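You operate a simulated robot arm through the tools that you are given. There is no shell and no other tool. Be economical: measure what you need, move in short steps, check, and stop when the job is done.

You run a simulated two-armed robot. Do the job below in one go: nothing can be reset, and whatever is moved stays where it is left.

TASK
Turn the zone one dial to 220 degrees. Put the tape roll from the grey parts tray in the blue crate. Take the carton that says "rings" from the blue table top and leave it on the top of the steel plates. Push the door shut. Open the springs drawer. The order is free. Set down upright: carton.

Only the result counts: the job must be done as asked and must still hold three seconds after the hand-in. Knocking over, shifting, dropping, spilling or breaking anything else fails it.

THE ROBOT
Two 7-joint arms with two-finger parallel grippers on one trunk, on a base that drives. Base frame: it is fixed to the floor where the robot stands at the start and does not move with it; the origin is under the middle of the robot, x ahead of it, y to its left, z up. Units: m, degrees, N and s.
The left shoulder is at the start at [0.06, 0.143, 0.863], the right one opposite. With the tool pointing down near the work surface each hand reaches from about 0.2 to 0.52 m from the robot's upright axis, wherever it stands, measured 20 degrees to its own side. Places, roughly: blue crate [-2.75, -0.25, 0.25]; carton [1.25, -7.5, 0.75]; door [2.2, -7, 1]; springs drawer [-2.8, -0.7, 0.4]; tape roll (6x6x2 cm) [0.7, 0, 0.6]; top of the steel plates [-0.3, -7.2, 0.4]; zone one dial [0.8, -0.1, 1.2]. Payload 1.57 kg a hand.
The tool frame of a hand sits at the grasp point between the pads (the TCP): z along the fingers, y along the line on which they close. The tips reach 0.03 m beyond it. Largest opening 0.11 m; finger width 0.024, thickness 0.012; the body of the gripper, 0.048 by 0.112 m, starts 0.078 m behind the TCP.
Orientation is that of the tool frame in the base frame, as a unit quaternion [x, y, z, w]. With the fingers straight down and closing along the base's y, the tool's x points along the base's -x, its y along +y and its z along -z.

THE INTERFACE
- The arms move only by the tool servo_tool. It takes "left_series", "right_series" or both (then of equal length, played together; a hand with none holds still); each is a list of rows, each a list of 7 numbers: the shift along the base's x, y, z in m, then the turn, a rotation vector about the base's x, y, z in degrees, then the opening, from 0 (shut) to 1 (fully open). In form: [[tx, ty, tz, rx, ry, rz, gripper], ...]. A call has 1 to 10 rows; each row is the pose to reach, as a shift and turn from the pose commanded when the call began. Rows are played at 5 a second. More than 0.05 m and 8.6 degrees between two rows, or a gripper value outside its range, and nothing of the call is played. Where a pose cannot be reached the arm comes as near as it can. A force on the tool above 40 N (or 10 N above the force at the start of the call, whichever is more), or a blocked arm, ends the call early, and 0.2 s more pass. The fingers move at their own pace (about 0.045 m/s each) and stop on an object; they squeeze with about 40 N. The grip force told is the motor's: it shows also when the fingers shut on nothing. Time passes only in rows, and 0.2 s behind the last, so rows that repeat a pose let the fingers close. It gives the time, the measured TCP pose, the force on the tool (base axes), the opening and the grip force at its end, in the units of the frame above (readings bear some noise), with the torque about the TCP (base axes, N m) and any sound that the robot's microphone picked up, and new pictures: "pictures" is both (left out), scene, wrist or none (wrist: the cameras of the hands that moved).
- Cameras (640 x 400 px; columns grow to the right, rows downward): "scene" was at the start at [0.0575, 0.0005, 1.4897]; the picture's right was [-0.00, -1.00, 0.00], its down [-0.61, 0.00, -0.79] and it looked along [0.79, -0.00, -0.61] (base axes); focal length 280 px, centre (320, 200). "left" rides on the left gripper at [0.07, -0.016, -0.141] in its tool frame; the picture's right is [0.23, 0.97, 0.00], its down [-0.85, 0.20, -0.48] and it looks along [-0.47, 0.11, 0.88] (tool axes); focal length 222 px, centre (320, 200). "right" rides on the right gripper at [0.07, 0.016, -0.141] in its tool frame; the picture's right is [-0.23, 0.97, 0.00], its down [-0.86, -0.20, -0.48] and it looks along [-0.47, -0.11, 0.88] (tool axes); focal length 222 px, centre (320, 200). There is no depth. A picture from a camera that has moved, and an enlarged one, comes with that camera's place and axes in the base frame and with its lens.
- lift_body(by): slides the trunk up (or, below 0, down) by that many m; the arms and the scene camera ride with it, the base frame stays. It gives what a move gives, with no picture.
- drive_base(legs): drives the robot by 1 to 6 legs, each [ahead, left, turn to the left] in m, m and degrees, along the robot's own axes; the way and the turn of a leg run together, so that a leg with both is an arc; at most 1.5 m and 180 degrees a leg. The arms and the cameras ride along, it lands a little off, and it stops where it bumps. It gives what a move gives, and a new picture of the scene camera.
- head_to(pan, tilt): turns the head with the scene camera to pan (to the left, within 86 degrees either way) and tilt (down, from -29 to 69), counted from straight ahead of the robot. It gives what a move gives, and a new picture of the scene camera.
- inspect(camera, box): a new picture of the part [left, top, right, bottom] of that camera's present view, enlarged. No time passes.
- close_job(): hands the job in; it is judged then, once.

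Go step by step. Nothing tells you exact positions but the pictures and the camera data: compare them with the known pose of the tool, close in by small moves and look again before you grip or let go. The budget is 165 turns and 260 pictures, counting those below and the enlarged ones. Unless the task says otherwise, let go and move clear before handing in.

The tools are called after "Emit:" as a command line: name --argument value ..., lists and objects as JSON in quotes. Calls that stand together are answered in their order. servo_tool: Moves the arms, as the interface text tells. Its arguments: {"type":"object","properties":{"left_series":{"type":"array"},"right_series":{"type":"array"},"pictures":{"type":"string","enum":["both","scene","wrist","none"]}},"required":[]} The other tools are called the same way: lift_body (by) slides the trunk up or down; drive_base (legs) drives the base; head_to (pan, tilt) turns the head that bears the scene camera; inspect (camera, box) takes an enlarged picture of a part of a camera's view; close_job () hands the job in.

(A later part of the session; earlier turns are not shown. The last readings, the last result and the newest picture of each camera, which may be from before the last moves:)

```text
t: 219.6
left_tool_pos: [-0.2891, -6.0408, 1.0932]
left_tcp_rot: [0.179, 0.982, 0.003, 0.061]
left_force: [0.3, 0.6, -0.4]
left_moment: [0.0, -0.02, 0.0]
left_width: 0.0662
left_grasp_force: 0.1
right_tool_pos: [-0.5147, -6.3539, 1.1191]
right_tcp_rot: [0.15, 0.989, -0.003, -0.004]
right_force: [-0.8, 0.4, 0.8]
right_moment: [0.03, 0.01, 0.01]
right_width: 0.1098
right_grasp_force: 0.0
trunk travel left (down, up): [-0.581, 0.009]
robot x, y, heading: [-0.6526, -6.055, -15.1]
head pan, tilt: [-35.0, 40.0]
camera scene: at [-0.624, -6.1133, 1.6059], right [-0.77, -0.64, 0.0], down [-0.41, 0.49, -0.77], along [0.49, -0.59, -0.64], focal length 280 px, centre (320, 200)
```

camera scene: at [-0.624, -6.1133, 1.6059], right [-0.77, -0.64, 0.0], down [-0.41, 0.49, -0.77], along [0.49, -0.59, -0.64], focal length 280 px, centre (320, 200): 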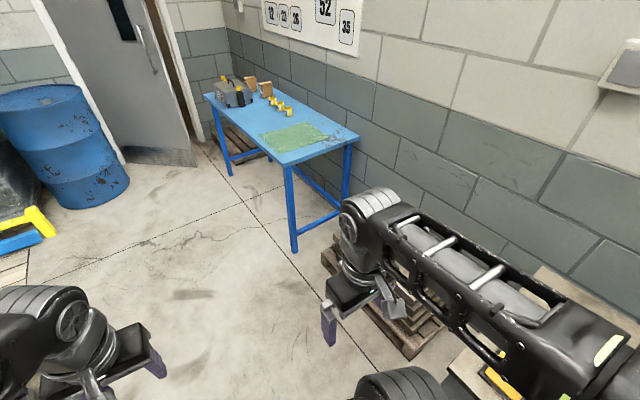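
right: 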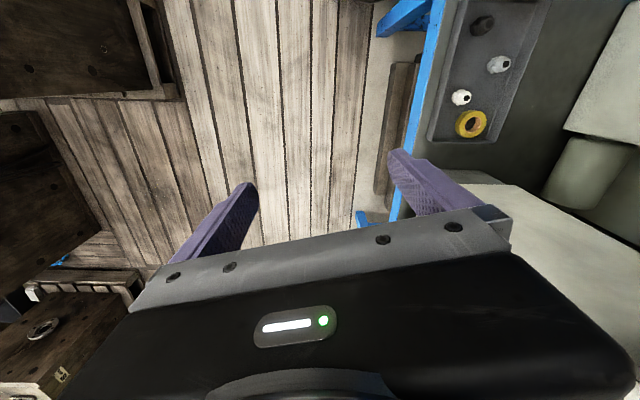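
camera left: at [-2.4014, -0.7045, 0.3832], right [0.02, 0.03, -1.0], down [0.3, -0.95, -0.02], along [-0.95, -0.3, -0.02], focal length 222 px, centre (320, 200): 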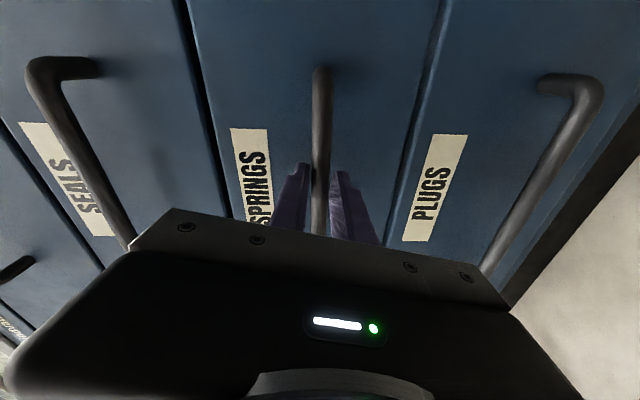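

Two cartons stand near the far end of the table; I need a closer look at their labels. Driving to face the table front.

Emit:
drive_base --legs '[[0.9, -0.08, 0], [0.88, -0.08, 0], [0, 0, -87]]'

Emit:
head_to --pan 0 --tilt 40

```text
t: 232.2
left_tool_pos: [1.0608, -7.0482, 1.0924]
left_tcp_rot: [0.804, 0.592, -0.039, 0.046]
left_force: [-0.4, 0.6, 0.2]
left_moment: [0.0, 0.02, -0.02]
left_width: 0.066
left_grasp_force: 0.0
right_tool_pos: [0.737, -6.8441, 1.1196]
right_tcp_rot: [0.787, 0.617, 0.0, -0.004]
right_force: [1.0, -0.7, 0.1]
right_moment: [0.03, 0.02, -0.01]
right_width: 0.1098
right_grasp_force: 0.0
trunk travel left (down, up): [-0.581, 0.009]
robot x, y, heading: [1.024, -6.6897, -101.7]
head pan, tilt: [-35.0, 40.0]
camera scene: at [0.9689, -6.7175, 1.6059], right [-0.68, 0.73, 0.0], down [0.47, 0.44, -0.77], along [-0.56, -0.52, -0.64], focal length 280 px, centre (320, 200)
```

scene: 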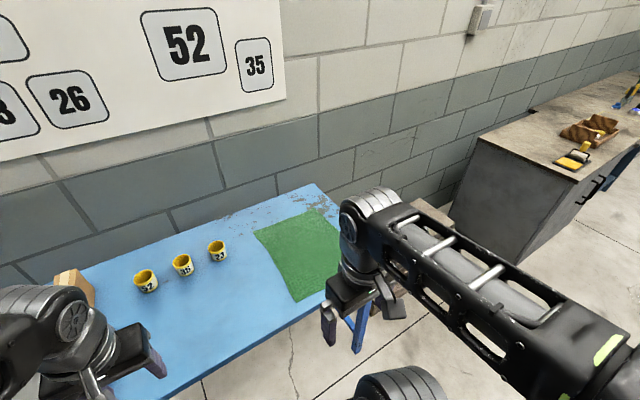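

```text
t: 233.3
left_tool_pos: [1.0609, -7.0485, 1.0926]
left_tcp_rot: [0.803, 0.593, -0.039, 0.046]
left_force: [-0.2, 0.8, -0.1]
left_moment: [0.02, 0.02, -0.01]
left_width: 0.0661
left_grasp_force: 0.0
right_tool_pos: [0.7356, -6.8433, 1.1192]
right_tcp_rot: [0.786, 0.618, 0.001, -0.005]
right_force: [-1.0, 0.3, 0.9]
right_moment: [0.01, -0.01, -0.03]
right_width: 0.11
right_grasp_force: 0.1
trunk travel left (down, up): [-0.581, 0.009]
robot x, y, heading: [1.0247, -6.6895, -102.0]
head pan, tilt: [0.0, 40.0]
camera scene: at [1.0134, -6.7426, 1.6059], right [-0.98, 0.21, 0.0], down [0.13, 0.63, -0.77], along [-0.16, -0.75, -0.64], focal length 280 px, centre (320, 200)
```

scene: 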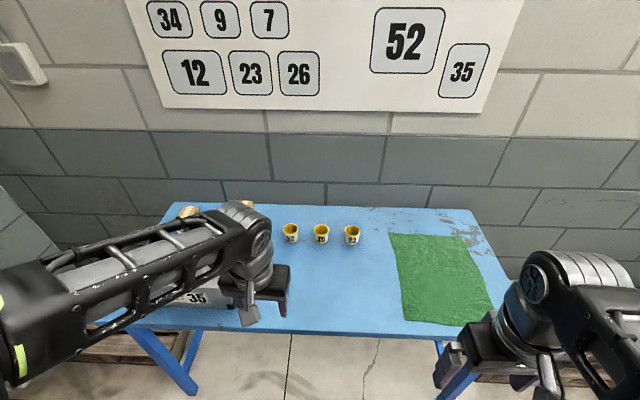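

The forearm hides the cartons, so I'll strafe left to view the labels between the arms.

Emit:
drive_base --legs '[[0.0, 0.22, 0]]'

Emit:
inspect --camera "scene" --box '[200, 170, 360, 270]'

```text
t: 234.9
left_tool_pos: [1.2767, -7.0954, 1.0921]
left_tcp_rot: [0.804, 0.592, -0.04, 0.045]
left_force: [0.7, -0.1, 0.2]
left_moment: [0.02, 0.04, 0.01]
left_width: 0.0662
left_grasp_force: 0.1
right_tool_pos: [0.9529, -6.889, 1.1192]
right_tcp_rot: [0.787, 0.617, 0.0, -0.005]
right_force: [0.1, -0.7, 0.6]
right_moment: [0.02, 0.06, 0.0]
right_width: 0.1101
right_grasp_force: 0.1
trunk travel left (down, up): [-0.581, 0.009]
robot x, y, heading: [1.2435, -6.7374, -101.9]
head pan, tilt: [0.0, 40.0]
camera scene: at [1.2304, -6.7886, 1.6059], right [-0.98, 0.21, 0.0], down [0.13, 0.63, -0.77], along [-0.16, -0.75, -0.64], focal length 280 px, centre (320, 200)
```

scene: 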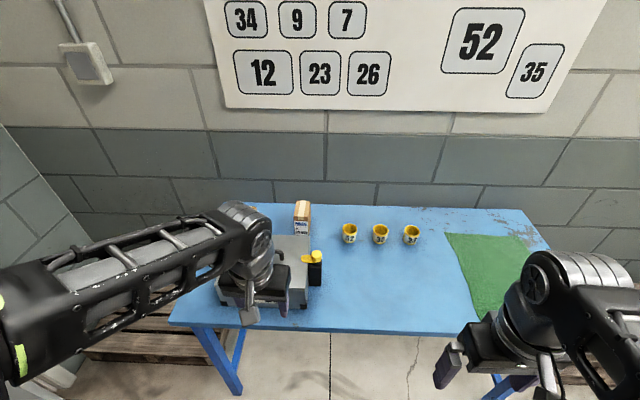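

```text
4.00 times, centred on (280, 220) of scene
camera zoom: at [1.2304, -6.7886, 1.6059], right [-0.98, 0.21, 0.0], down [0.13, 0.63, -0.77], along [-0.16, -0.75, -0.64], focal length 1118 px, centre (480, 120)
```

zoom: 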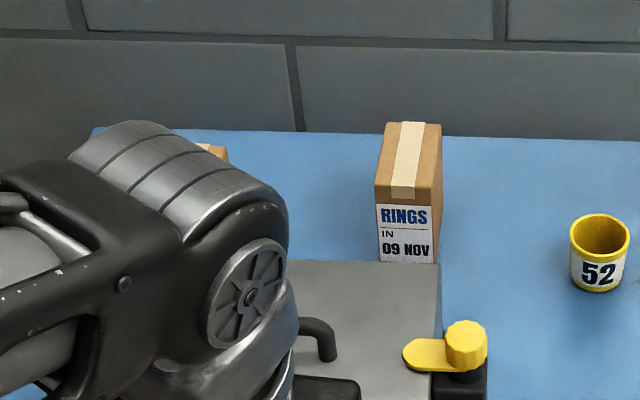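

The carton right behind the toolbox says "RINGS" (at about [1.125, -7.64], top ≈0.84). I'll shift right and ease forward so the base goes under the table between its legs.

Emit:
drive_base --legs '[[0.0, -0.2, 0], [0.2, 0, 0]]'

Emit:
head_to --pan 0 --tilt 65

```text
t: 237.8
left_tool_pos: [1.0361, -7.2508, 1.0924]
left_tcp_rot: [0.804, 0.591, -0.04, 0.046]
left_force: [-0.5, -0.6, 0.0]
left_moment: [0.05, 0.01, 0.04]
left_width: 0.066
left_grasp_force: 0.1
right_tool_pos: [0.7124, -7.0434, 1.1187]
right_tcp_rot: [0.788, 0.616, 0.001, -0.005]
right_force: [0.1, 0.5, 0.7]
right_moment: [0.03, 0.03, -0.01]
right_width: 0.1098
right_grasp_force: 0.1
trunk travel left (down, up): [-0.581, 0.009]
robot x, y, heading: [0.9969, -6.891, -102.1]
head pan, tilt: [0.0, 40.0]
camera scene: at [0.9896, -6.9451, 1.6058], right [-0.98, 0.21, 0.0], down [0.13, 0.63, -0.77], along [-0.16, -0.75, -0.64], focal length 280 px, centre (320, 200)
```

scene: 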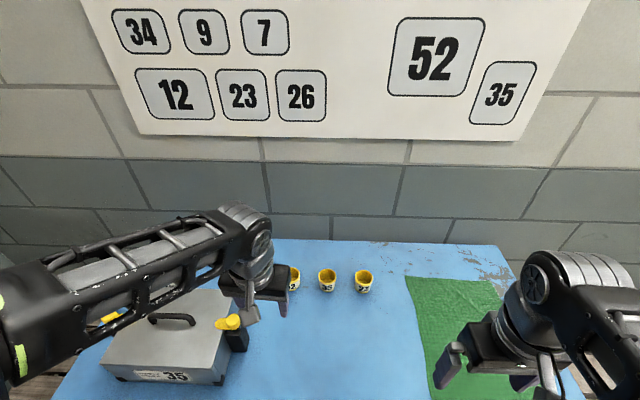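

```text
t: 238.6
left_tool_pos: [1.0373, -7.2495, 1.0926]
left_tcp_rot: [0.804, 0.592, -0.04, 0.047]
left_force: [0.1, 0.0, -0.9]
left_moment: [0.03, 0.02, 0.01]
left_width: 0.0661
left_grasp_force: 0.1
right_tool_pos: [0.7131, -7.0428, 1.1184]
right_tcp_rot: [0.787, 0.616, 0.0, -0.005]
right_force: [-0.9, -0.9, 0.1]
right_moment: [-0.03, -0.01, -0.02]
right_width: 0.1099
right_grasp_force: 0.0
trunk travel left (down, up): [-0.581, 0.009]
robot x, y, heading: [1.0025, -6.8935, -102.2]
head pan, tilt: [0.0, 65.0]
camera scene: at [0.995, -6.9199, 1.5736], right [-0.98, 0.21, 0.0], down [0.19, 0.89, -0.42], along [-0.09, -0.41, -0.91], focal length 280 px, centre (320, 200)
```

scene: 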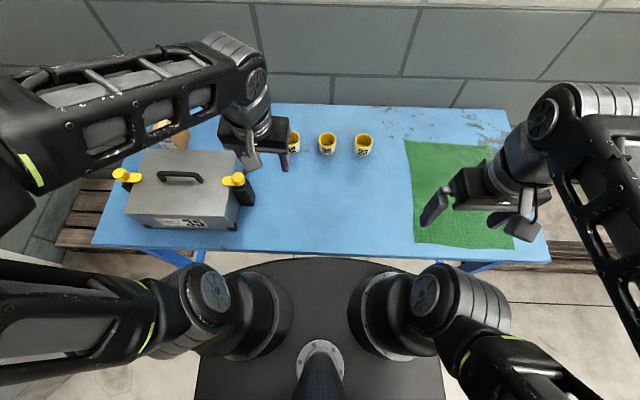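

The base slides under the table with room beside the legs. Ease 9 cm further and extend the left hand over the carton.

Emit:
drive_base --legs '[[0.09, 0, 0]]'

Emit:
servo_tool --left_series '[[0.03, -0.03, 0, 7, -1.5, 0, 0.9], [0.05, -0.07, 0, 14, -3, 0, 0.9], [0.07, -0.11, 0, 18, -3.8, 0, 0.9], [0.08, -0.15, 0, 18, -3.8, 0, 0.9]]' --pictures "both"

```text
t: 239.8
left_tool_pos: [1.0184, -7.3394, 1.0916]
left_tcp_rot: [0.804, 0.591, -0.04, 0.046]
left_force: [-0.3, -0.1, -0.3]
left_moment: [0.03, -0.01, -0.04]
left_width: 0.0659
left_grasp_force: 0.1
right_tool_pos: [0.6933, -7.1345, 1.1191]
right_tcp_rot: [0.788, 0.616, 0.002, -0.005]
right_force: [0.1, -0.3, -0.3]
right_moment: [0.01, 0.02, 0.01]
right_width: 0.11
right_grasp_force: 0.1
trunk travel left (down, up): [-0.581, 0.009]
robot x, y, heading: [0.9806, -6.9784, -102.1]
head pan, tilt: [0.0, 65.0]
camera scene: at [0.9757, -7.0101, 1.5736], right [-0.98, 0.21, 0.0], down [0.19, 0.89, -0.42], along [-0.09, -0.41, -0.91], focal length 280 px, centre (320, 200)
```

scene: 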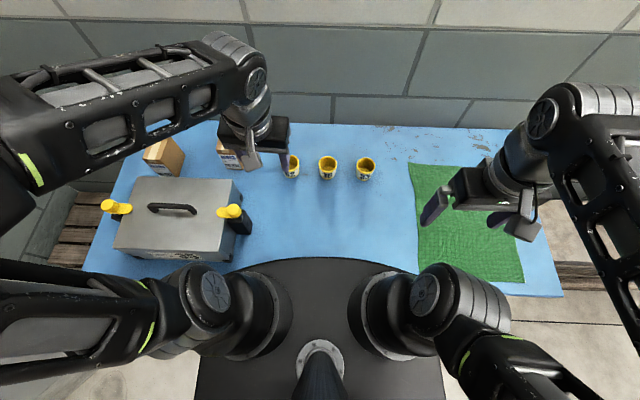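

```text
t: 240.8
left_tool_pos: [1.0717, -7.4729, 1.0933]
left_tcp_rot: [0.817, 0.568, 0.076, -0.061]
left_force: [11.7, -3.5, -0.6]
left_moment: [0.39, 1.15, 0.29]
left_width: 0.0988
left_grasp_force: 0.2
left hand out of reach, approached as far as the arm can: row 3, 4
right_tool_pos: [0.6892, -7.1325, 1.1182]
right_tcp_rot: [0.787, 0.616, 0.002, -0.003]
right_force: [-3.1, 0.6, 0.3]
right_moment: [-0.11, -0.2, 0.01]
right_width: 0.11
right_grasp_force: 0.1
trunk travel left (down, up): [-0.581, 0.009]
robot x, y, heading: [0.9859, -6.9789, -102.1]
head pan, tilt: [0.0, 65.0]
camera scene: at [0.9703, -7.0072, 1.5736], right [-0.98, 0.21, 0.0], down [0.19, 0.89, -0.42], along [-0.08, -0.41, -0.91], focal length 280 px, centre (320, 200)
camera left: at [1.0726, -7.4302, 1.246], right [0.99, -0.13, 0.03], down [-0.13, -0.94, 0.3], along [-0.01, -0.3, -0.95], focal length 222 px, centre (320, 200)
```

scene: 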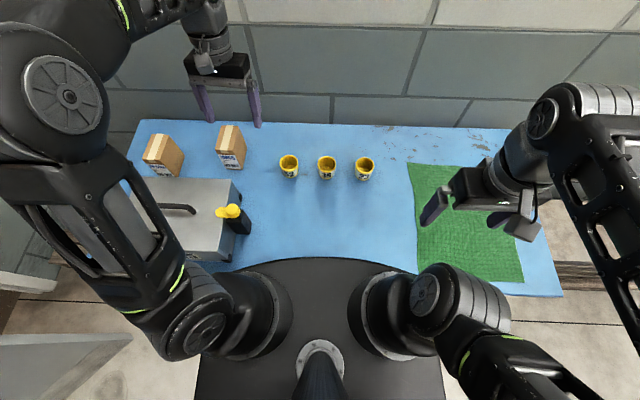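
left: 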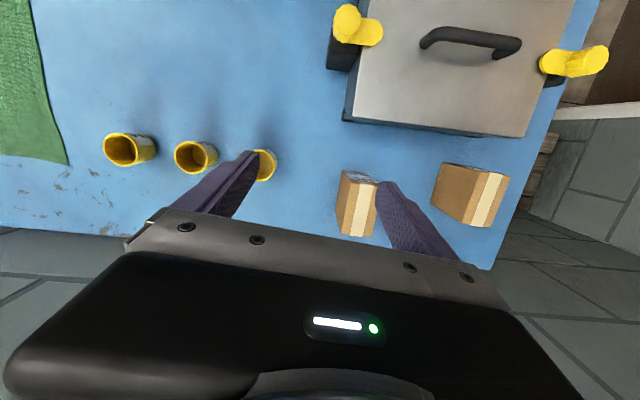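

The carton triangulates to about [1.128, -7.565], top ≈0.90. I tilted the hand the wrong way; I'll tilt it forward instead and move above the carton.

Emit:
servo_tool --left_series '[[0.01, -0.01, 0, -6.5, 1.4, 0, 0.95], [0.02, -0.025, 0, -13, 2.8, 0, 0.95], [0.035, -0.045, 0, -19.5, 4.2, 0, 0.95], [0.05, -0.07, -0.01, -25.4, 5.4, 0, 0.95], [0.056, -0.087, -0.03, -25.4, 5.4, 0, 0.95], [0.056, -0.087, -0.06, -25.4, 5.4, 0, 0.95]]' --pictures "both"

```text
t: 242.2
left_tool_pos: [1.1512, -7.5642, 1.0321]
left_tcp_rot: [0.799, 0.587, -0.089, 0.089]
left_force: [0.4, 0.3, 0.0]
left_moment: [0.0, -0.03, -0.01]
left_width: 0.1043
left_grasp_force: 0.1
right_tool_pos: [0.6939, -7.1323, 1.1194]
right_tcp_rot: [0.788, 0.616, 0.0, -0.004]
right_force: [0.1, -0.3, -0.7]
right_moment: [-0.01, -0.02, -0.01]
right_width: 0.1102
right_grasp_force: 0.2
trunk travel left (down, up): [-0.581, 0.009]
robot x, y, heading: [0.9858, -6.9774, -102.3]
head pan, tilt: [0.0, 65.0]
camera scene: at [0.9764, -7.0084, 1.5736], right [-0.98, 0.21, 0.0], down [0.19, 0.89, -0.42], along [-0.09, -0.41, -0.91], focal length 280 px, centre (320, 200)
camera left: at [1.1616, -7.46, 1.1504], right [1.0, -0.07, -0.02], down [-0.04, -0.73, 0.68], along [-0.06, -0.68, -0.73], focal length 222 px, centre (320, 200)
```

scene: 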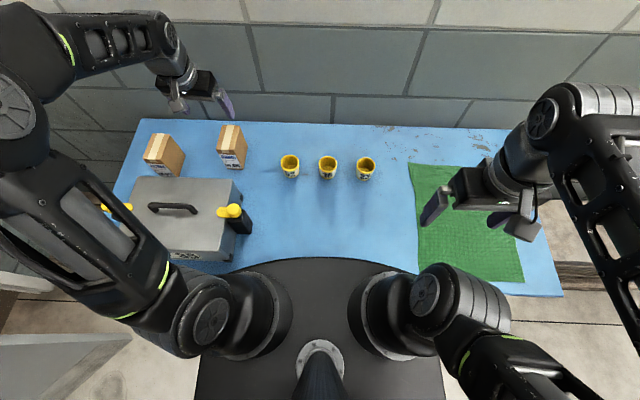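
left: 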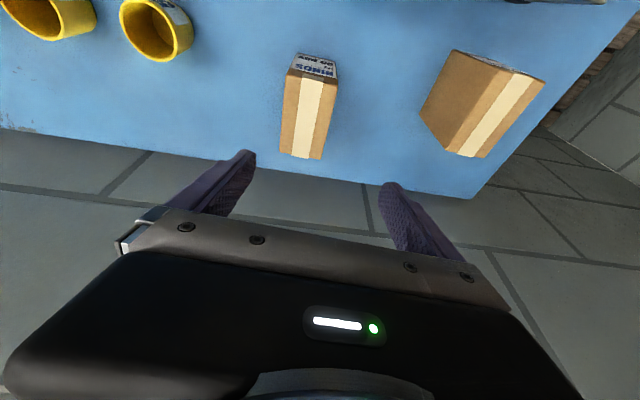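

Aligned above the carton; descending and gripping.

Emit:
servo_tool --left_series '[[-0.012, 0, -0.03, 0, 0, 3, 0.95], [-0.017, 0, -0.07, 0, 0, 4, 0.95], [-0.017, 0, -0.11, 0, 0, 4, 0.95], [-0.017, 0, -0.15, 0, 0, 4, 0.95], [-0.017, 0, -0.17, 0, 0, 4, 0.95]]' --pictures "both"

```text
t: 243.3
left_tool_pos: [1.1327, -7.5627, 0.8612]
left_tcp_rot: [0.778, 0.615, -0.086, 0.092]
left_force: [-0.5, 0.6, 0.3]
left_moment: [0.0, 0.01, 0.0]
left_width: 0.1045
left_grasp_force: 0.1
right_tool_pos: [0.6926, -7.1316, 1.1202]
right_tcp_rot: [0.788, 0.616, 0.001, -0.005]
right_force: [-0.5, 0.5, -0.2]
right_moment: [-0.02, 0.01, 0.04]
right_width: 0.1101
right_grasp_force: 0.1
trunk travel left (down, up): [-0.581, 0.009]
robot x, y, heading: [0.9879, -6.9792, -101.9]
head pan, tilt: [0.0, 65.0]
camera scene: at [0.9761, -7.0085, 1.5736], right [-0.98, 0.21, 0.0], down [0.19, 0.89, -0.42], along [-0.09, -0.41, -0.91], focal length 280 px, centre (320, 200)
camera left: at [1.1367, -7.4597, 0.9798], right [1.0, 0.0, -0.02], down [0.01, -0.73, 0.68], along [-0.02, -0.68, -0.73], focal length 222 px, centre (320, 200)
```

scene: 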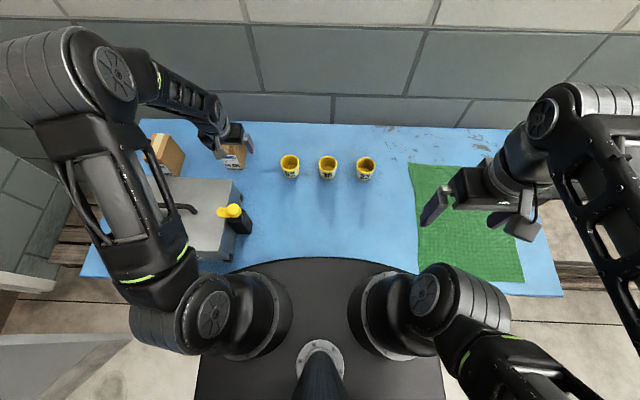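
left: 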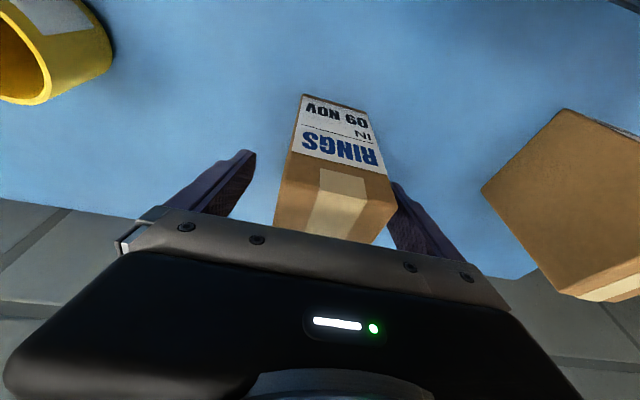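

Emit:
servo_tool --left_series '[[0, 0, 0, 0, 0, 0, 0.6], [0, 0, 0, 0, 0, 0, 0.4], [0, 0, 0, 0, 0, 0, 0.4], [0, 0, 0, 0, 0, 0, 0.4], [0, 0, 0.02, 0, 0, 0, 0.4], [0, 0, 0.05, 0, 0, 0, 0.4]]' --pictures "both"

```text
t: 244.8
left_tool_pos: [1.1345, -7.5661, 0.9109]
left_tcp_rot: [0.778, 0.616, -0.085, 0.093]
left_force: [0.1, 0.5, -3.0]
left_moment: [0.01, 0.01, 0.03]
left_width: 0.0538
left_grasp_force: 39.9
right_tool_pos: [0.6938, -7.1317, 1.1193]
right_tcp_rot: [0.787, 0.617, 0.001, -0.005]
right_force: [-0.9, 0.1, -0.1]
right_moment: [-0.07, -0.02, -0.01]
right_width: 0.11
right_grasp_force: 0.0
trunk travel left (down, up): [-0.581, 0.009]
robot x, y, heading: [0.9809, -6.9789, -102.1]
head pan, tilt: [0.0, 65.0]
camera scene: at [0.9763, -7.0081, 1.5735], right [-0.98, 0.21, 0.0], down [0.19, 0.89, -0.42], along [-0.09, -0.41, -0.91], focal length 280 px, centre (320, 200)
camera left: at [1.1374, -7.4592, 1.0299], right [1.0, 0.0, -0.02], down [0.01, -0.73, 0.68], along [-0.02, -0.68, -0.73], focal length 222 px, centre (320, 200)
```

scene: 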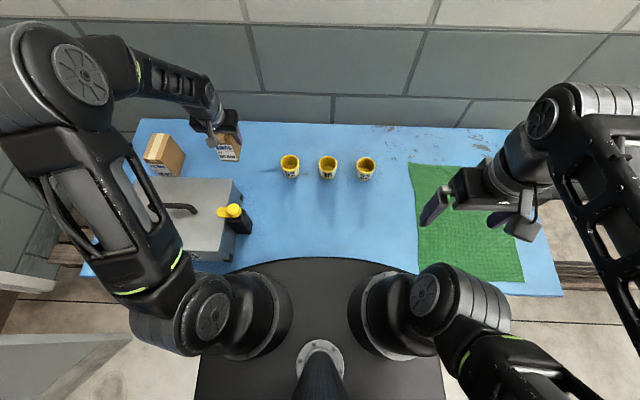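
left: 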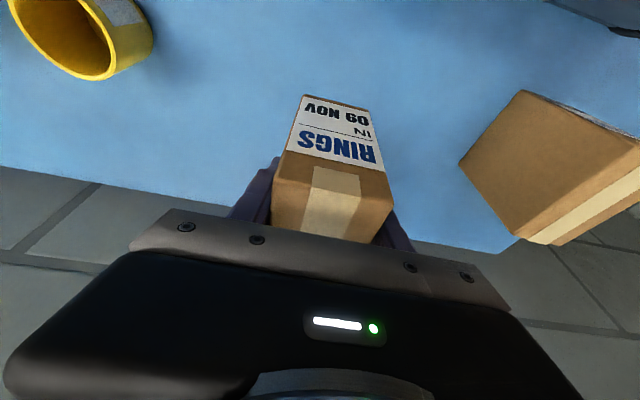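

The carton is held. Lifting it clear of the toolbox and backing away.

Emit:
servo_tool --left_series '[[0, 0, 0.05, 0, 0, 0, 0.4], [0, 0, 0.1, 0, 0, 0, 0.4], [0, 0, 0.15, 0, 0, 0, 0.4], [-0.02, 0.02, 0.18, 0, 0, 0, 0.4], [-0.04, 0.06, 0.19, 0, 0, 0, 0.4], [-0.06, 0.1, 0.19, 0, 0, 0, 0.4], [-0.08, 0.13, 0.19, 0, 0, 0, 0.4]]' --pictures "none"

Emit:
drive_base --legs '[[-0.3, 0, 0]]'

Emit:
head_to --pan -60 --tilt 40

```text
t: 246.3
left_tool_pos: [1.0526, -7.4326, 1.102]
left_tcp_rot: [0.778, 0.615, -0.086, 0.093]
left_force: [0.3, -0.7, -2.2]
left_moment: [-0.03, -0.01, 0.01]
left_width: 0.0537
left_grasp_force: 39.9
right_tool_pos: [0.6934, -7.1315, 1.1186]
right_tcp_rot: [0.787, 0.617, 0.002, -0.004]
right_force: [-0.2, -0.3, -0.4]
right_moment: [-0.02, -0.01, 0.0]
right_width: 0.1102
right_grasp_force: 0.0
trunk travel left (down, up): [-0.581, 0.009]
robot x, y, heading: [0.9809, -6.9803, -101.9]
head pan, tilt: [0.0, 65.0]
```

```text
t: 248.4
left_tool_pos: [1.1167, -7.142, 1.1022]
left_tcp_rot: [0.777, 0.616, -0.086, 0.093]
left_force: [0.0, 0.8, -2.7]
left_moment: [-0.01, -0.02, 0.0]
left_width: 0.0539
left_grasp_force: 39.9
right_tool_pos: [0.7561, -6.8392, 1.1194]
right_tcp_rot: [0.787, 0.617, 0.001, -0.005]
right_force: [0.1, 1.6, -0.2]
right_moment: [-0.04, 0.03, -0.03]
right_width: 0.1099
right_grasp_force: 0.0
trunk travel left (down, up): [-0.581, 0.009]
robot x, y, heading: [1.0391, -6.6877, -101.8]
head pan, tilt: [0.0, 65.0]
camera scene: at [1.0384, -6.7152, 1.5736], right [-0.98, 0.21, 0.0], down [0.19, 0.89, -0.42], along [-0.09, -0.41, -0.91], focal length 280 px, centre (320, 200)
```

scene: 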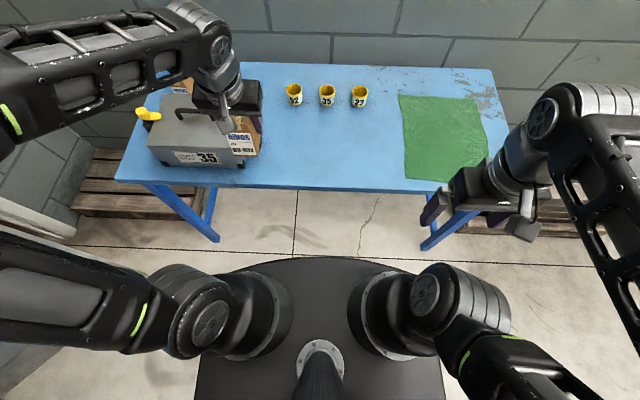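

```text
t: 249.7
left_tool_pos: [1.1146, -7.1405, 1.1019]
left_tcp_rot: [0.777, 0.616, -0.086, 0.094]
left_force: [-0.4, -0.6, -2.1]
left_moment: [0.0, -0.05, -0.02]
left_width: 0.0538
left_grasp_force: 39.9
right_tool_pos: [0.7575, -6.8406, 1.1195]
right_tcp_rot: [0.787, 0.617, 0.0, -0.004]
right_force: [0.5, -0.4, -0.6]
right_moment: [-0.02, 0.01, -0.02]
right_width: 0.1099
right_grasp_force: 0.0
trunk travel left (down, up): [-0.581, 0.009]
robot x, y, heading: [1.0423, -6.6891, -102.0]
head pan, tilt: [-60.0, 40.0]
camera scene: at [0.9699, -6.6835, 1.6059], right [-0.31, 0.95, 0.0], down [0.61, 0.2, -0.77], along [-0.73, -0.24, -0.64], focal length 280 px, centre (320, 200)
```

scene: 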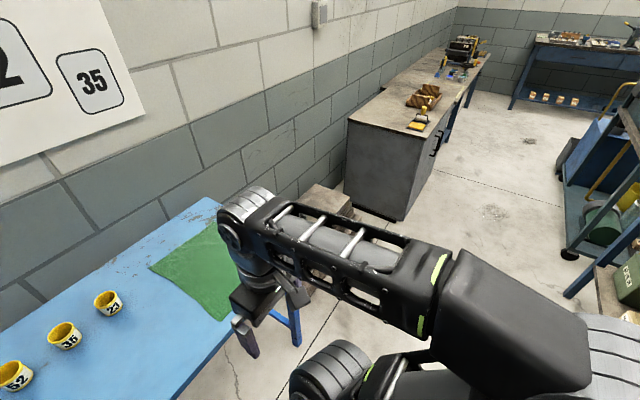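

Emit:
drive_base --legs '[[0.0, -1.05, 0]]'

Emit:
head_to --pan 0 --tilt 50

```text
t: 255.1
left_tool_pos: [0.0794, -6.924, 1.1015]
left_tcp_rot: [0.777, 0.617, -0.086, 0.093]
left_force: [-0.1, 0.1, -2.8]
left_moment: [0.01, -0.01, -0.03]
left_width: 0.0538
left_grasp_force: 40.0
right_tool_pos: [-0.2804, -6.6232, 1.1196]
right_tcp_rot: [0.786, 0.619, 0.002, -0.005]
right_force: [0.2, 0.3, 0.3]
right_moment: [0.02, 0.03, -0.02]
right_width: 0.1102
right_grasp_force: 0.0
trunk travel left (down, up): [-0.581, 0.009]
robot x, y, heading: [0.0057, -6.4697, -101.8]
head pan, tilt: [-60.0, 40.0]
camera scene: at [-0.0672, -6.4663, 1.6059], right [-0.31, 0.95, 0.0], down [0.61, 0.2, -0.77], along [-0.73, -0.24, -0.64], focal length 280 px, centre (320, 200)
```

scene: 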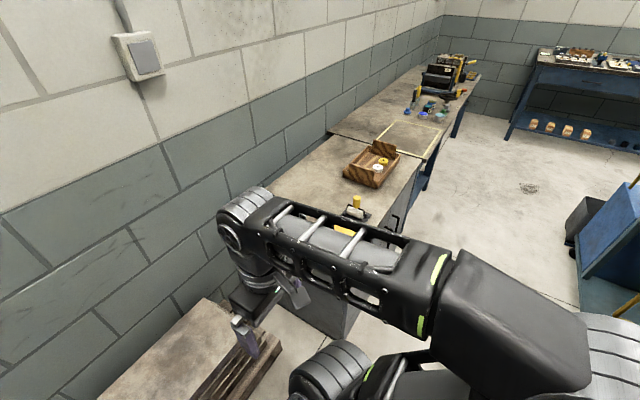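

```text
t: 256.4
left_tool_pos: [0.0806, -6.9241, 1.1018]
left_tcp_rot: [0.776, 0.617, -0.087, 0.093]
left_force: [-0.4, 0.4, -0.9]
left_moment: [-0.01, 0.05, 0.02]
left_width: 0.0541
left_grasp_force: 39.6
right_tool_pos: [-0.2798, -6.6247, 1.1186]
right_tcp_rot: [0.785, 0.619, 0.0, -0.005]
right_force: [0.1, 0.4, -0.2]
right_moment: [0.0, -0.01, -0.02]
right_width: 0.1099
right_grasp_force: 0.1
trunk travel left (down, up): [-0.581, 0.009]
robot x, y, heading: [0.0091, -6.4726, -102.1]
head pan, tilt: [0.0, 50.0]
camera scene: at [-0.0018, -6.5152, 1.5917], right [-0.98, 0.2, 0.0], down [0.16, 0.75, -0.64], along [-0.13, -0.63, -0.77], focal length 280 px, centre (320, 200)
```

scene: 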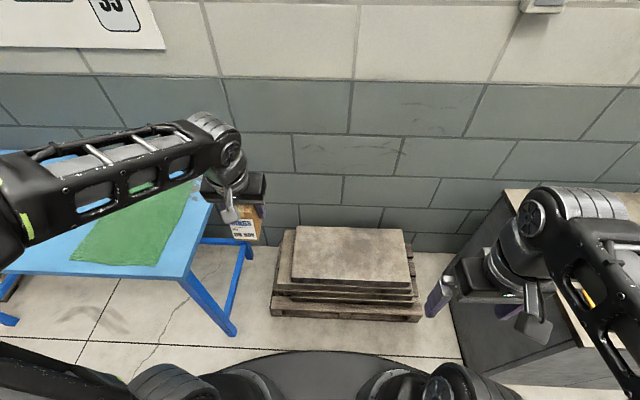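

The plate stack's top is at about [-0.27, -7.12, 0.4]. I'll shift right and ahead 10 cm, then lower the trunk 35 cm.

Emit:
drive_base --legs '[[0.1, -0.1, 0]]'

Emit:
lift_body --by -0.35

Emit:
head_to --pan 0 --tilt 55

Emit:
inspect --camera "left" --box '[0, 0, 640, 400]'

```text
t: 257.8
left_tool_pos: [-0.0388, -7.0012, 1.1008]
left_tcp_rot: [0.776, 0.618, -0.085, 0.093]
left_force: [-0.8, -1.1, -3.4]
left_moment: [-0.03, -0.03, 0.02]
left_width: 0.0538
left_grasp_force: 40.4
right_tool_pos: [-0.4, -6.7031, 1.1192]
right_tcp_rot: [0.785, 0.62, 0.003, -0.005]
right_force: [0.3, 0.2, -0.7]
right_moment: [0.0, -0.02, 0.03]
right_width: 0.1103
right_grasp_force: 0.1
trunk travel left (down, up): [-0.581, 0.009]
robot x, y, heading: [-0.1139, -6.5468, -101.7]
head pan, tilt: [0.0, 50.0]
camera scene: at [-0.1221, -6.5934, 1.5917], right [-0.98, 0.2, 0.0], down [0.16, 0.75, -0.64], along [-0.13, -0.63, -0.77], focal length 280 px, centre (320, 200)
```

scene: 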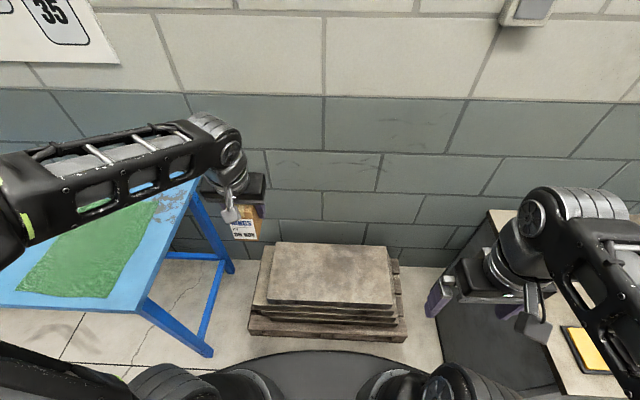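

```text
t: 261.2
left_tool_pos: [-0.0374, -7.0017, 0.7515]
left_tcp_rot: [0.776, 0.618, -0.085, 0.093]
left_force: [0.0, 0.5, -3.2]
left_moment: [0.01, 0.03, -0.02]
left_width: 0.0536
left_grasp_force: 39.8
right_tool_pos: [-0.3986, -6.7017, 0.7685]
right_tcp_rot: [0.785, 0.62, 0.0, -0.005]
right_force: [0.0, -0.9, -1.2]
right_moment: [0.01, 0.0, 0.02]
right_width: 0.1103
right_grasp_force: 0.1
trunk travel left (down, up): [-0.231, 0.359]
robot x, y, heading: [-0.1133, -6.5466, -101.7]
head pan, tilt: [0.0, 50.0]
```

```text
t: 261.9
left_tool_pos: [-0.0378, -7.0016, 0.752]
left_tcp_rot: [0.776, 0.618, -0.085, 0.093]
left_force: [0.2, -0.2, -3.5]
left_moment: [-0.03, 0.02, 0.01]
left_width: 0.0539
left_grasp_force: 40.0
right_tool_pos: [-0.3991, -6.701, 0.7692]
right_tcp_rot: [0.785, 0.619, 0.0, -0.005]
right_force: [0.2, 0.8, 0.6]
right_moment: [0.0, 0.0, 0.05]
right_width: 0.11
right_grasp_force: 0.0
trunk travel left (down, up): [-0.231, 0.359]
robot x, y, heading: [-0.111, -6.5476, -101.7]
head pan, tilt: [0.0, 55.0]
camera scene: at [-0.1195, -6.5875, 1.2352], right [-0.98, 0.2, 0.0], down [0.17, 0.8, -0.57], along [-0.12, -0.56, -0.82], focal length 280 px, centre (320, 200)
```

scene: 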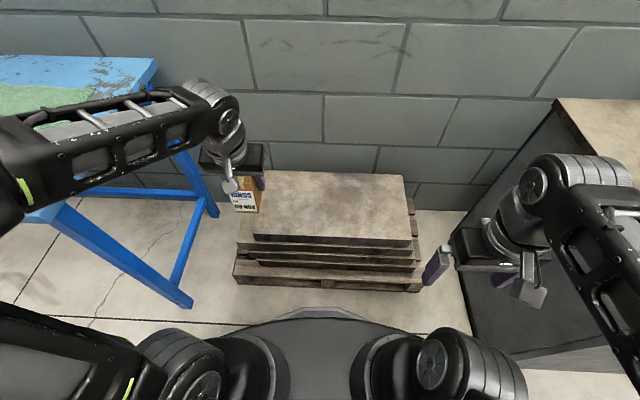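

```text
1.00 times, centred on (320, 200) of left (not enlarged: the box is as wide or as high as the picture)
camera zoom: at [-0.0353, -6.8962, 0.8699], right [1.0, 0.0, -0.02], down [0.01, -0.73, 0.68], along [-0.01, -0.68, -0.73], focal length 222 px, centre (320, 200)
```

zoom: 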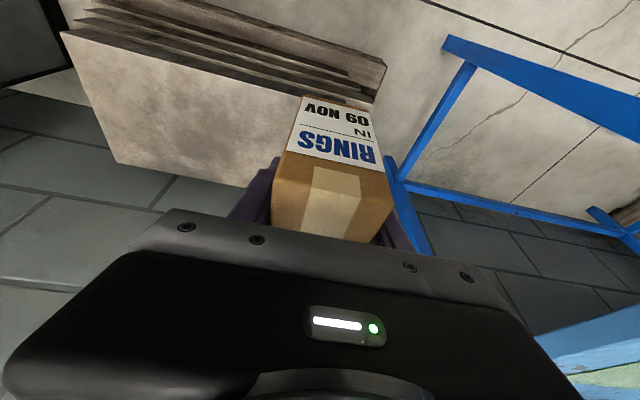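

I'll ease 5 cm closer (10 cm gap to the pallet), then swing the carton over the plates.

Emit:
drive_base --legs '[[0.05, 0, 0]]'

Emit:
servo_tool --left_series '[[-0.025, -0.02, -0.03, 0, 0, 0, 0.4], [-0.05, -0.04, -0.06, 0, 0, 0, 0.4], [-0.075, -0.06, -0.09, 0, 0, 0, 0.4], [-0.1, -0.08, -0.12, 0, 0, 0, 0.4], [-0.125, -0.095, -0.15, 0, 0, 0, 0.4], [-0.13, -0.1, -0.19, 0, 0, 0, 0.4]]' --pictures "both"

```text
t: 262.8
left_tool_pos: [-0.048, -7.0503, 0.7514]
left_tcp_rot: [0.776, 0.618, -0.085, 0.093]
left_force: [-1.1, 0.7, -2.6]
left_moment: [0.05, 0.0, -0.01]
left_width: 0.0538
left_grasp_force: 39.6
right_tool_pos: [-0.4095, -6.7507, 0.7689]
right_tcp_rot: [0.785, 0.62, 0.0, -0.004]
right_force: [0.3, -0.4, 0.2]
right_moment: [0.01, 0.02, 0.0]
right_width: 0.1103
right_grasp_force: 0.2
trunk travel left (down, up): [-0.231, 0.359]
robot x, y, heading: [-0.119, -6.5986, -101.6]
head pan, tilt: [0.0, 55.0]
camera scene: at [-0.1297, -6.6369, 1.2352], right [-0.98, 0.2, 0.0], down [0.17, 0.8, -0.57], along [-0.12, -0.56, -0.82], focal length 280 px, centre (320, 200)
```

scene: 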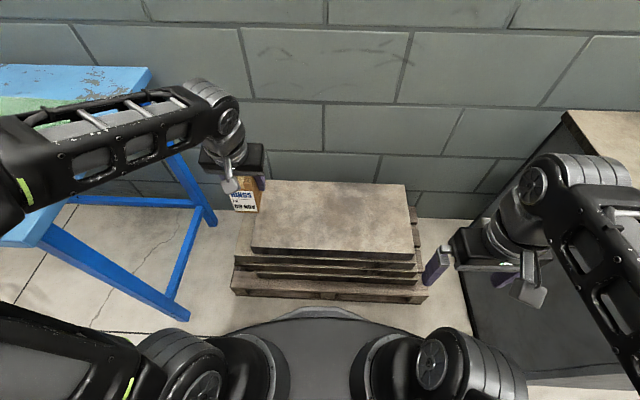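

```text
t: 264.2
left_tool_pos: [-0.1781, -7.1501, 0.5623]
left_tcp_rot: [0.776, 0.618, -0.086, 0.093]
left_force: [0.2, -0.1, -3.0]
left_moment: [-0.01, -0.03, -0.01]
left_width: 0.0537
left_grasp_force: 39.5
right_tool_pos: [-0.4091, -6.752, 0.7686]
right_tcp_rot: [0.785, 0.619, 0.0, -0.005]
right_force: [1.0, 0.3, -0.6]
right_moment: [-0.01, -0.02, 0.0]
right_width: 0.1102
right_grasp_force: 0.2
trunk travel left (down, up): [-0.231, 0.359]
robot x, y, heading: [-0.1188, -6.597, -101.5]
head pan, tilt: [0.0, 55.0]
camera scene: at [-0.1298, -6.6368, 1.2352], right [-0.98, 0.2, 0.0], down [0.17, 0.8, -0.57], along [-0.12, -0.56, -0.82], focal length 280 px, centre (320, 200)
camera left: at [-0.1751, -7.045, 0.6796], right [1.0, 0.0, -0.02], down [0.01, -0.73, 0.68], along [-0.01, -0.68, -0.73], focal length 222 px, centre (320, 200)
```

scene: 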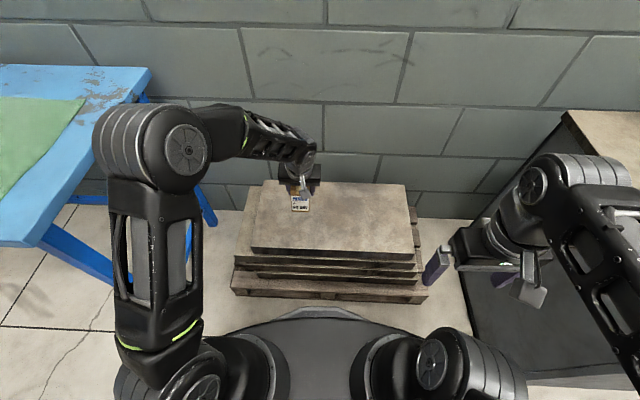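
left: 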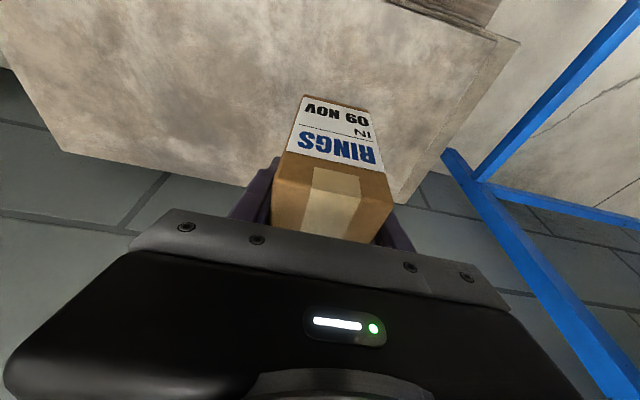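

Over the plate. Lowering gradually until contact.

Emit:
servo_tool --left_series '[[0, 0, -0.03, 0, 0, 0, 0.4], [0, 0, -0.06, 0, 0, 0, 0.4], [0, 0, -0.08, 0, 0, 0, 0.4], [0, 0, -0.09, 0, 0, 0, 0.4]]' --pictures "both"

Emit:
inspect --camera "scene" --box '[250, 150, 378, 230]'

```text
t: 265.2
left_tool_pos: [-0.1775, -7.1505, 0.4712]
left_tcp_rot: [0.776, 0.618, -0.085, 0.092]
left_force: [0.4, -0.3, -2.9]
left_moment: [0.02, 0.01, -0.01]
left_width: 0.0541
left_grasp_force: 39.9
right_tool_pos: [-0.4093, -6.7508, 0.7684]
right_tcp_rot: [0.785, 0.619, 0.0, -0.005]
right_force: [-0.4, 0.0, -0.9]
right_moment: [-0.02, -0.02, 0.01]
right_width: 0.11
right_grasp_force: 0.0
trunk travel left (down, up): [-0.231, 0.359]
robot x, y, heading: [-0.1203, -6.5952, -101.9]
head pan, tilt: [0.0, 55.0]
camera scene: at [-0.1297, -6.6369, 1.2352], right [-0.98, 0.2, 0.0], down [0.17, 0.8, -0.57], along [-0.12, -0.56, -0.82], focal length 280 px, centre (320, 200)
camera left: at [-0.1756, -7.0454, 0.5893], right [1.0, 0.0, -0.02], down [0.01, -0.73, 0.68], along [-0.01, -0.68, -0.73], focal length 222 px, centre (320, 200)
```

scene: 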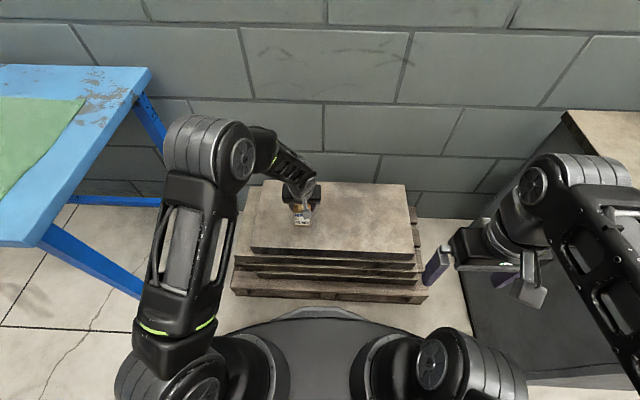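
left: 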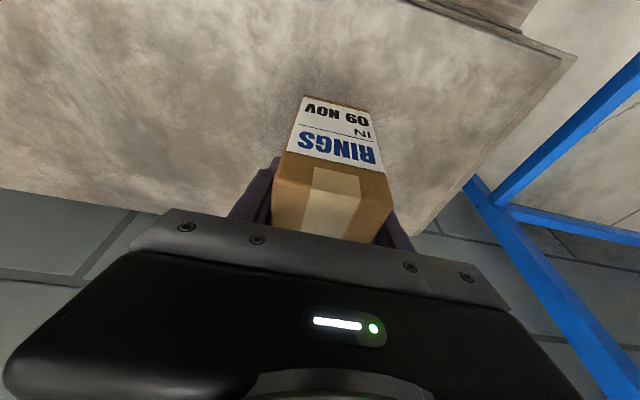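

```text
5.00 times, centred on (314, 190) of scene
camera zoom: at [-0.1297, -6.6369, 1.2352], right [-0.98, 0.2, 0.0], down [0.17, 0.8, -0.57], along [-0.12, -0.56, -0.82], focal length 1398 px, centre (350, 250)
```

zoom: 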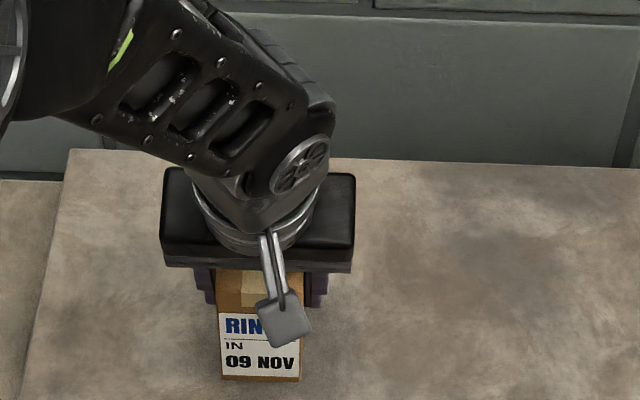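

Emit:
servo_tool --left_series '[[0, 0, -0.01, 0, 0, 0, 0.4], [0, 0, -0.02, 0, 0, 0, 0.4]]' --pictures "none"

Emit:
servo_tool --left_series '[[0, 0, -0.005, 0, 0, 0, 0.4], [0, 0, -0.01, 0, 0, 0, 0.4]]' --pictures "wrist"

```text
t: 265.8
left_tool_pos: [-0.1778, -7.1516, 0.4515]
left_tcp_rot: [0.775, 0.619, -0.086, 0.093]
left_force: [1.5, 0.2, -2.1]
left_moment: [-0.02, -0.02, 0.01]
left_width: 0.0537
left_grasp_force: 40.0
right_tool_pos: [-0.4093, -6.7508, 0.769]
right_tcp_rot: [0.785, 0.619, 0.001, -0.005]
right_force: [-0.8, -0.9, -0.3]
right_moment: [0.03, 0.0, 0.04]
right_width: 0.1102
right_grasp_force: 0.0
trunk travel left (down, up): [-0.231, 0.359]
robot x, y, heading: [-0.1218, -6.5974, -101.8]
head pan, tilt: [0.0, 55.0]
```

```text
t: 266.4
left_tool_pos: [-0.179, -7.1506, 0.4414]
left_tcp_rot: [0.776, 0.618, -0.085, 0.095]
left_force: [1.3, 0.8, -0.6]
left_moment: [-0.05, 0.05, 0.03]
left_width: 0.0539
left_grasp_force: 39.7
right_tool_pos: [-0.4089, -6.7507, 0.7688]
right_tcp_rot: [0.785, 0.619, 0.002, -0.005]
right_force: [0.1, -0.1, 0.7]
right_moment: [0.04, 0.01, 0.01]
right_width: 0.1103
right_grasp_force: 0.0
trunk travel left (down, up): [-0.231, 0.359]
robot x, y, heading: [-0.1231, -6.5961, -102.0]
head pan, tilt: [0.0, 55.0]
camera left: at [-0.1757, -7.0456, 0.5601], right [1.0, 0.0, -0.02], down [0.01, -0.73, 0.68], along [-0.01, -0.68, -0.73], focal length 222 px, centre (320, 200)
```

left: 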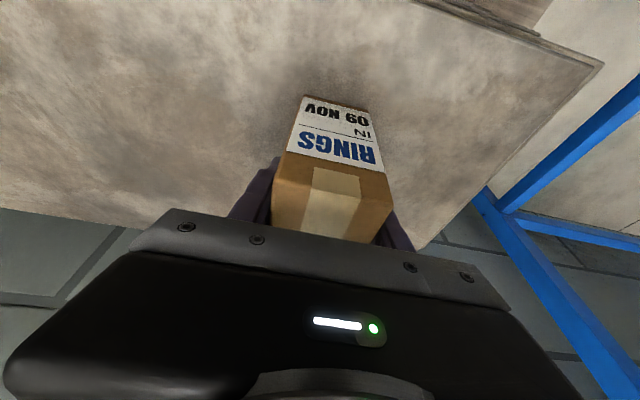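

Emit:
servo_tool --left_series '[[0, 0, -0.005, 0, 0, 0, 0.4], [0, 0, -0.01, 0, 0, 0, 0.4]]' --pictures "none"

Emit:
servo_tool --left_series '[[0, 0, -0.004, 0, 0, 0, 0.4], [0, 0, -0.008, 0, 0, 0, 0.4]]' --pictures "none"

```text
t: 267.0
left_tool_pos: [-0.1798, -7.1528, 0.4345]
left_tcp_rot: [0.775, 0.619, -0.089, 0.094]
left_force: [-0.3, -3.3, 34.1]
left_moment: [0.24, 0.81, 0.09]
left_width: 0.0534
left_grasp_force: 40.5
right_tool_pos: [-0.4081, -6.7493, 0.7698]
right_tcp_rot: [0.785, 0.62, 0.0, -0.003]
right_force: [-0.7, 0.6, -0.6]
right_moment: [0.0, -0.01, 0.0]
right_width: 0.11
right_grasp_force: 0.1
trunk travel left (down, up): [-0.231, 0.359]
robot x, y, heading: [-0.123, -6.5986, -101.8]
head pan, tilt: [0.0, 55.0]
```

```text
t: 267.6
left_tool_pos: [-0.179, -7.1501, 0.4245]
left_tcp_rot: [0.776, 0.618, -0.087, 0.093]
left_force: [-2.4, -3.2, 32.5]
left_moment: [0.39, 0.93, 0.03]
left_width: 0.0539
left_grasp_force: 40.2
right_tool_pos: [-0.4099, -6.7502, 0.7694]
right_tcp_rot: [0.786, 0.618, 0.001, -0.004]
right_force: [0.0, 0.4, 0.6]
right_moment: [-0.03, -0.01, 0.02]
right_width: 0.1102
right_grasp_force: 0.1
trunk travel left (down, up): [-0.231, 0.359]
robot x, y, heading: [-0.123, -6.5965, -101.8]
head pan, tilt: [0.0, 55.0]
```

Contact: the carton rests on the plate. Releasing and lifting away.

Emit:
servo_tool --left_series '[[0, 0, 0.006, 0, 0, 0, 0.5], [0, 0, 0.006, 0, 0, 0, 0.7], [0, 0, 0.006, 0, 0, 0, 0.9], [0, 0, 0.006, 0, 0, 0, 0.95], [0, 0, 0.03, 0, 0, 0, 0.95], [0, 0, 0.07, 0, 0, 0, 0.95], [0, 0, 0.11, 0, 0, 0, 0.95], [0, 0, 0.15, 0, 0, 0, 0.95]]' --pictures "both"

```text
t: 269.4
left_tool_pos: [-0.178, -7.1501, 0.5744]
left_tcp_rot: [0.776, 0.618, -0.084, 0.094]
left_force: [-0.4, 0.4, -0.8]
left_moment: [0.04, 0.01, 0.05]
left_width: 0.1046
left_grasp_force: 0.2
right_tool_pos: [-0.409, -6.7514, 0.7687]
right_tcp_rot: [0.786, 0.618, 0.001, -0.005]
right_force: [-0.3, -0.1, 0.5]
right_moment: [0.02, -0.01, 0.01]
right_width: 0.1101
right_grasp_force: 0.0
trunk travel left (down, up): [-0.231, 0.359]
robot x, y, heading: [-0.1252, -6.5977, -101.9]
head pan, tilt: [0.0, 55.0]
camera scene: at [-0.1297, -6.6367, 1.2352], right [-0.98, 0.2, 0.0], down [0.17, 0.8, -0.57], along [-0.12, -0.56, -0.82], focal length 280 px, centre (320, 200)
camera left: at [-0.1759, -7.0455, 0.6922], right [1.0, 0.0, -0.02], down [0.01, -0.73, 0.68], along [-0.01, -0.68, -0.73], focal length 222 px, centre (320, 200)
```

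scene: 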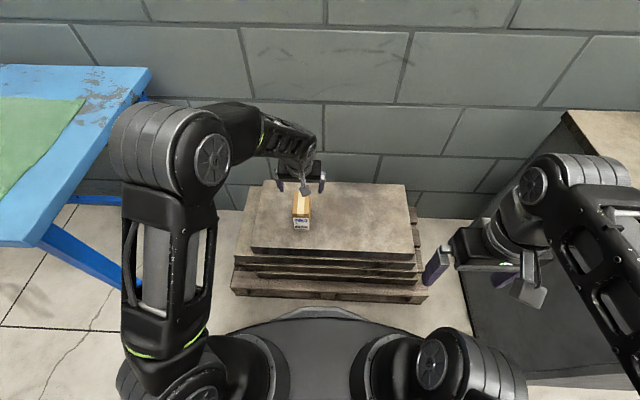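
left: 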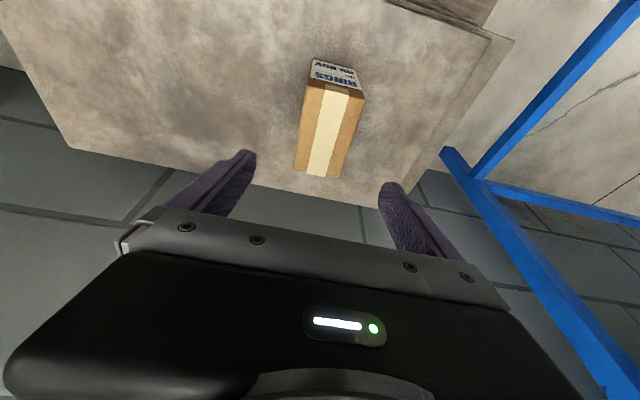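

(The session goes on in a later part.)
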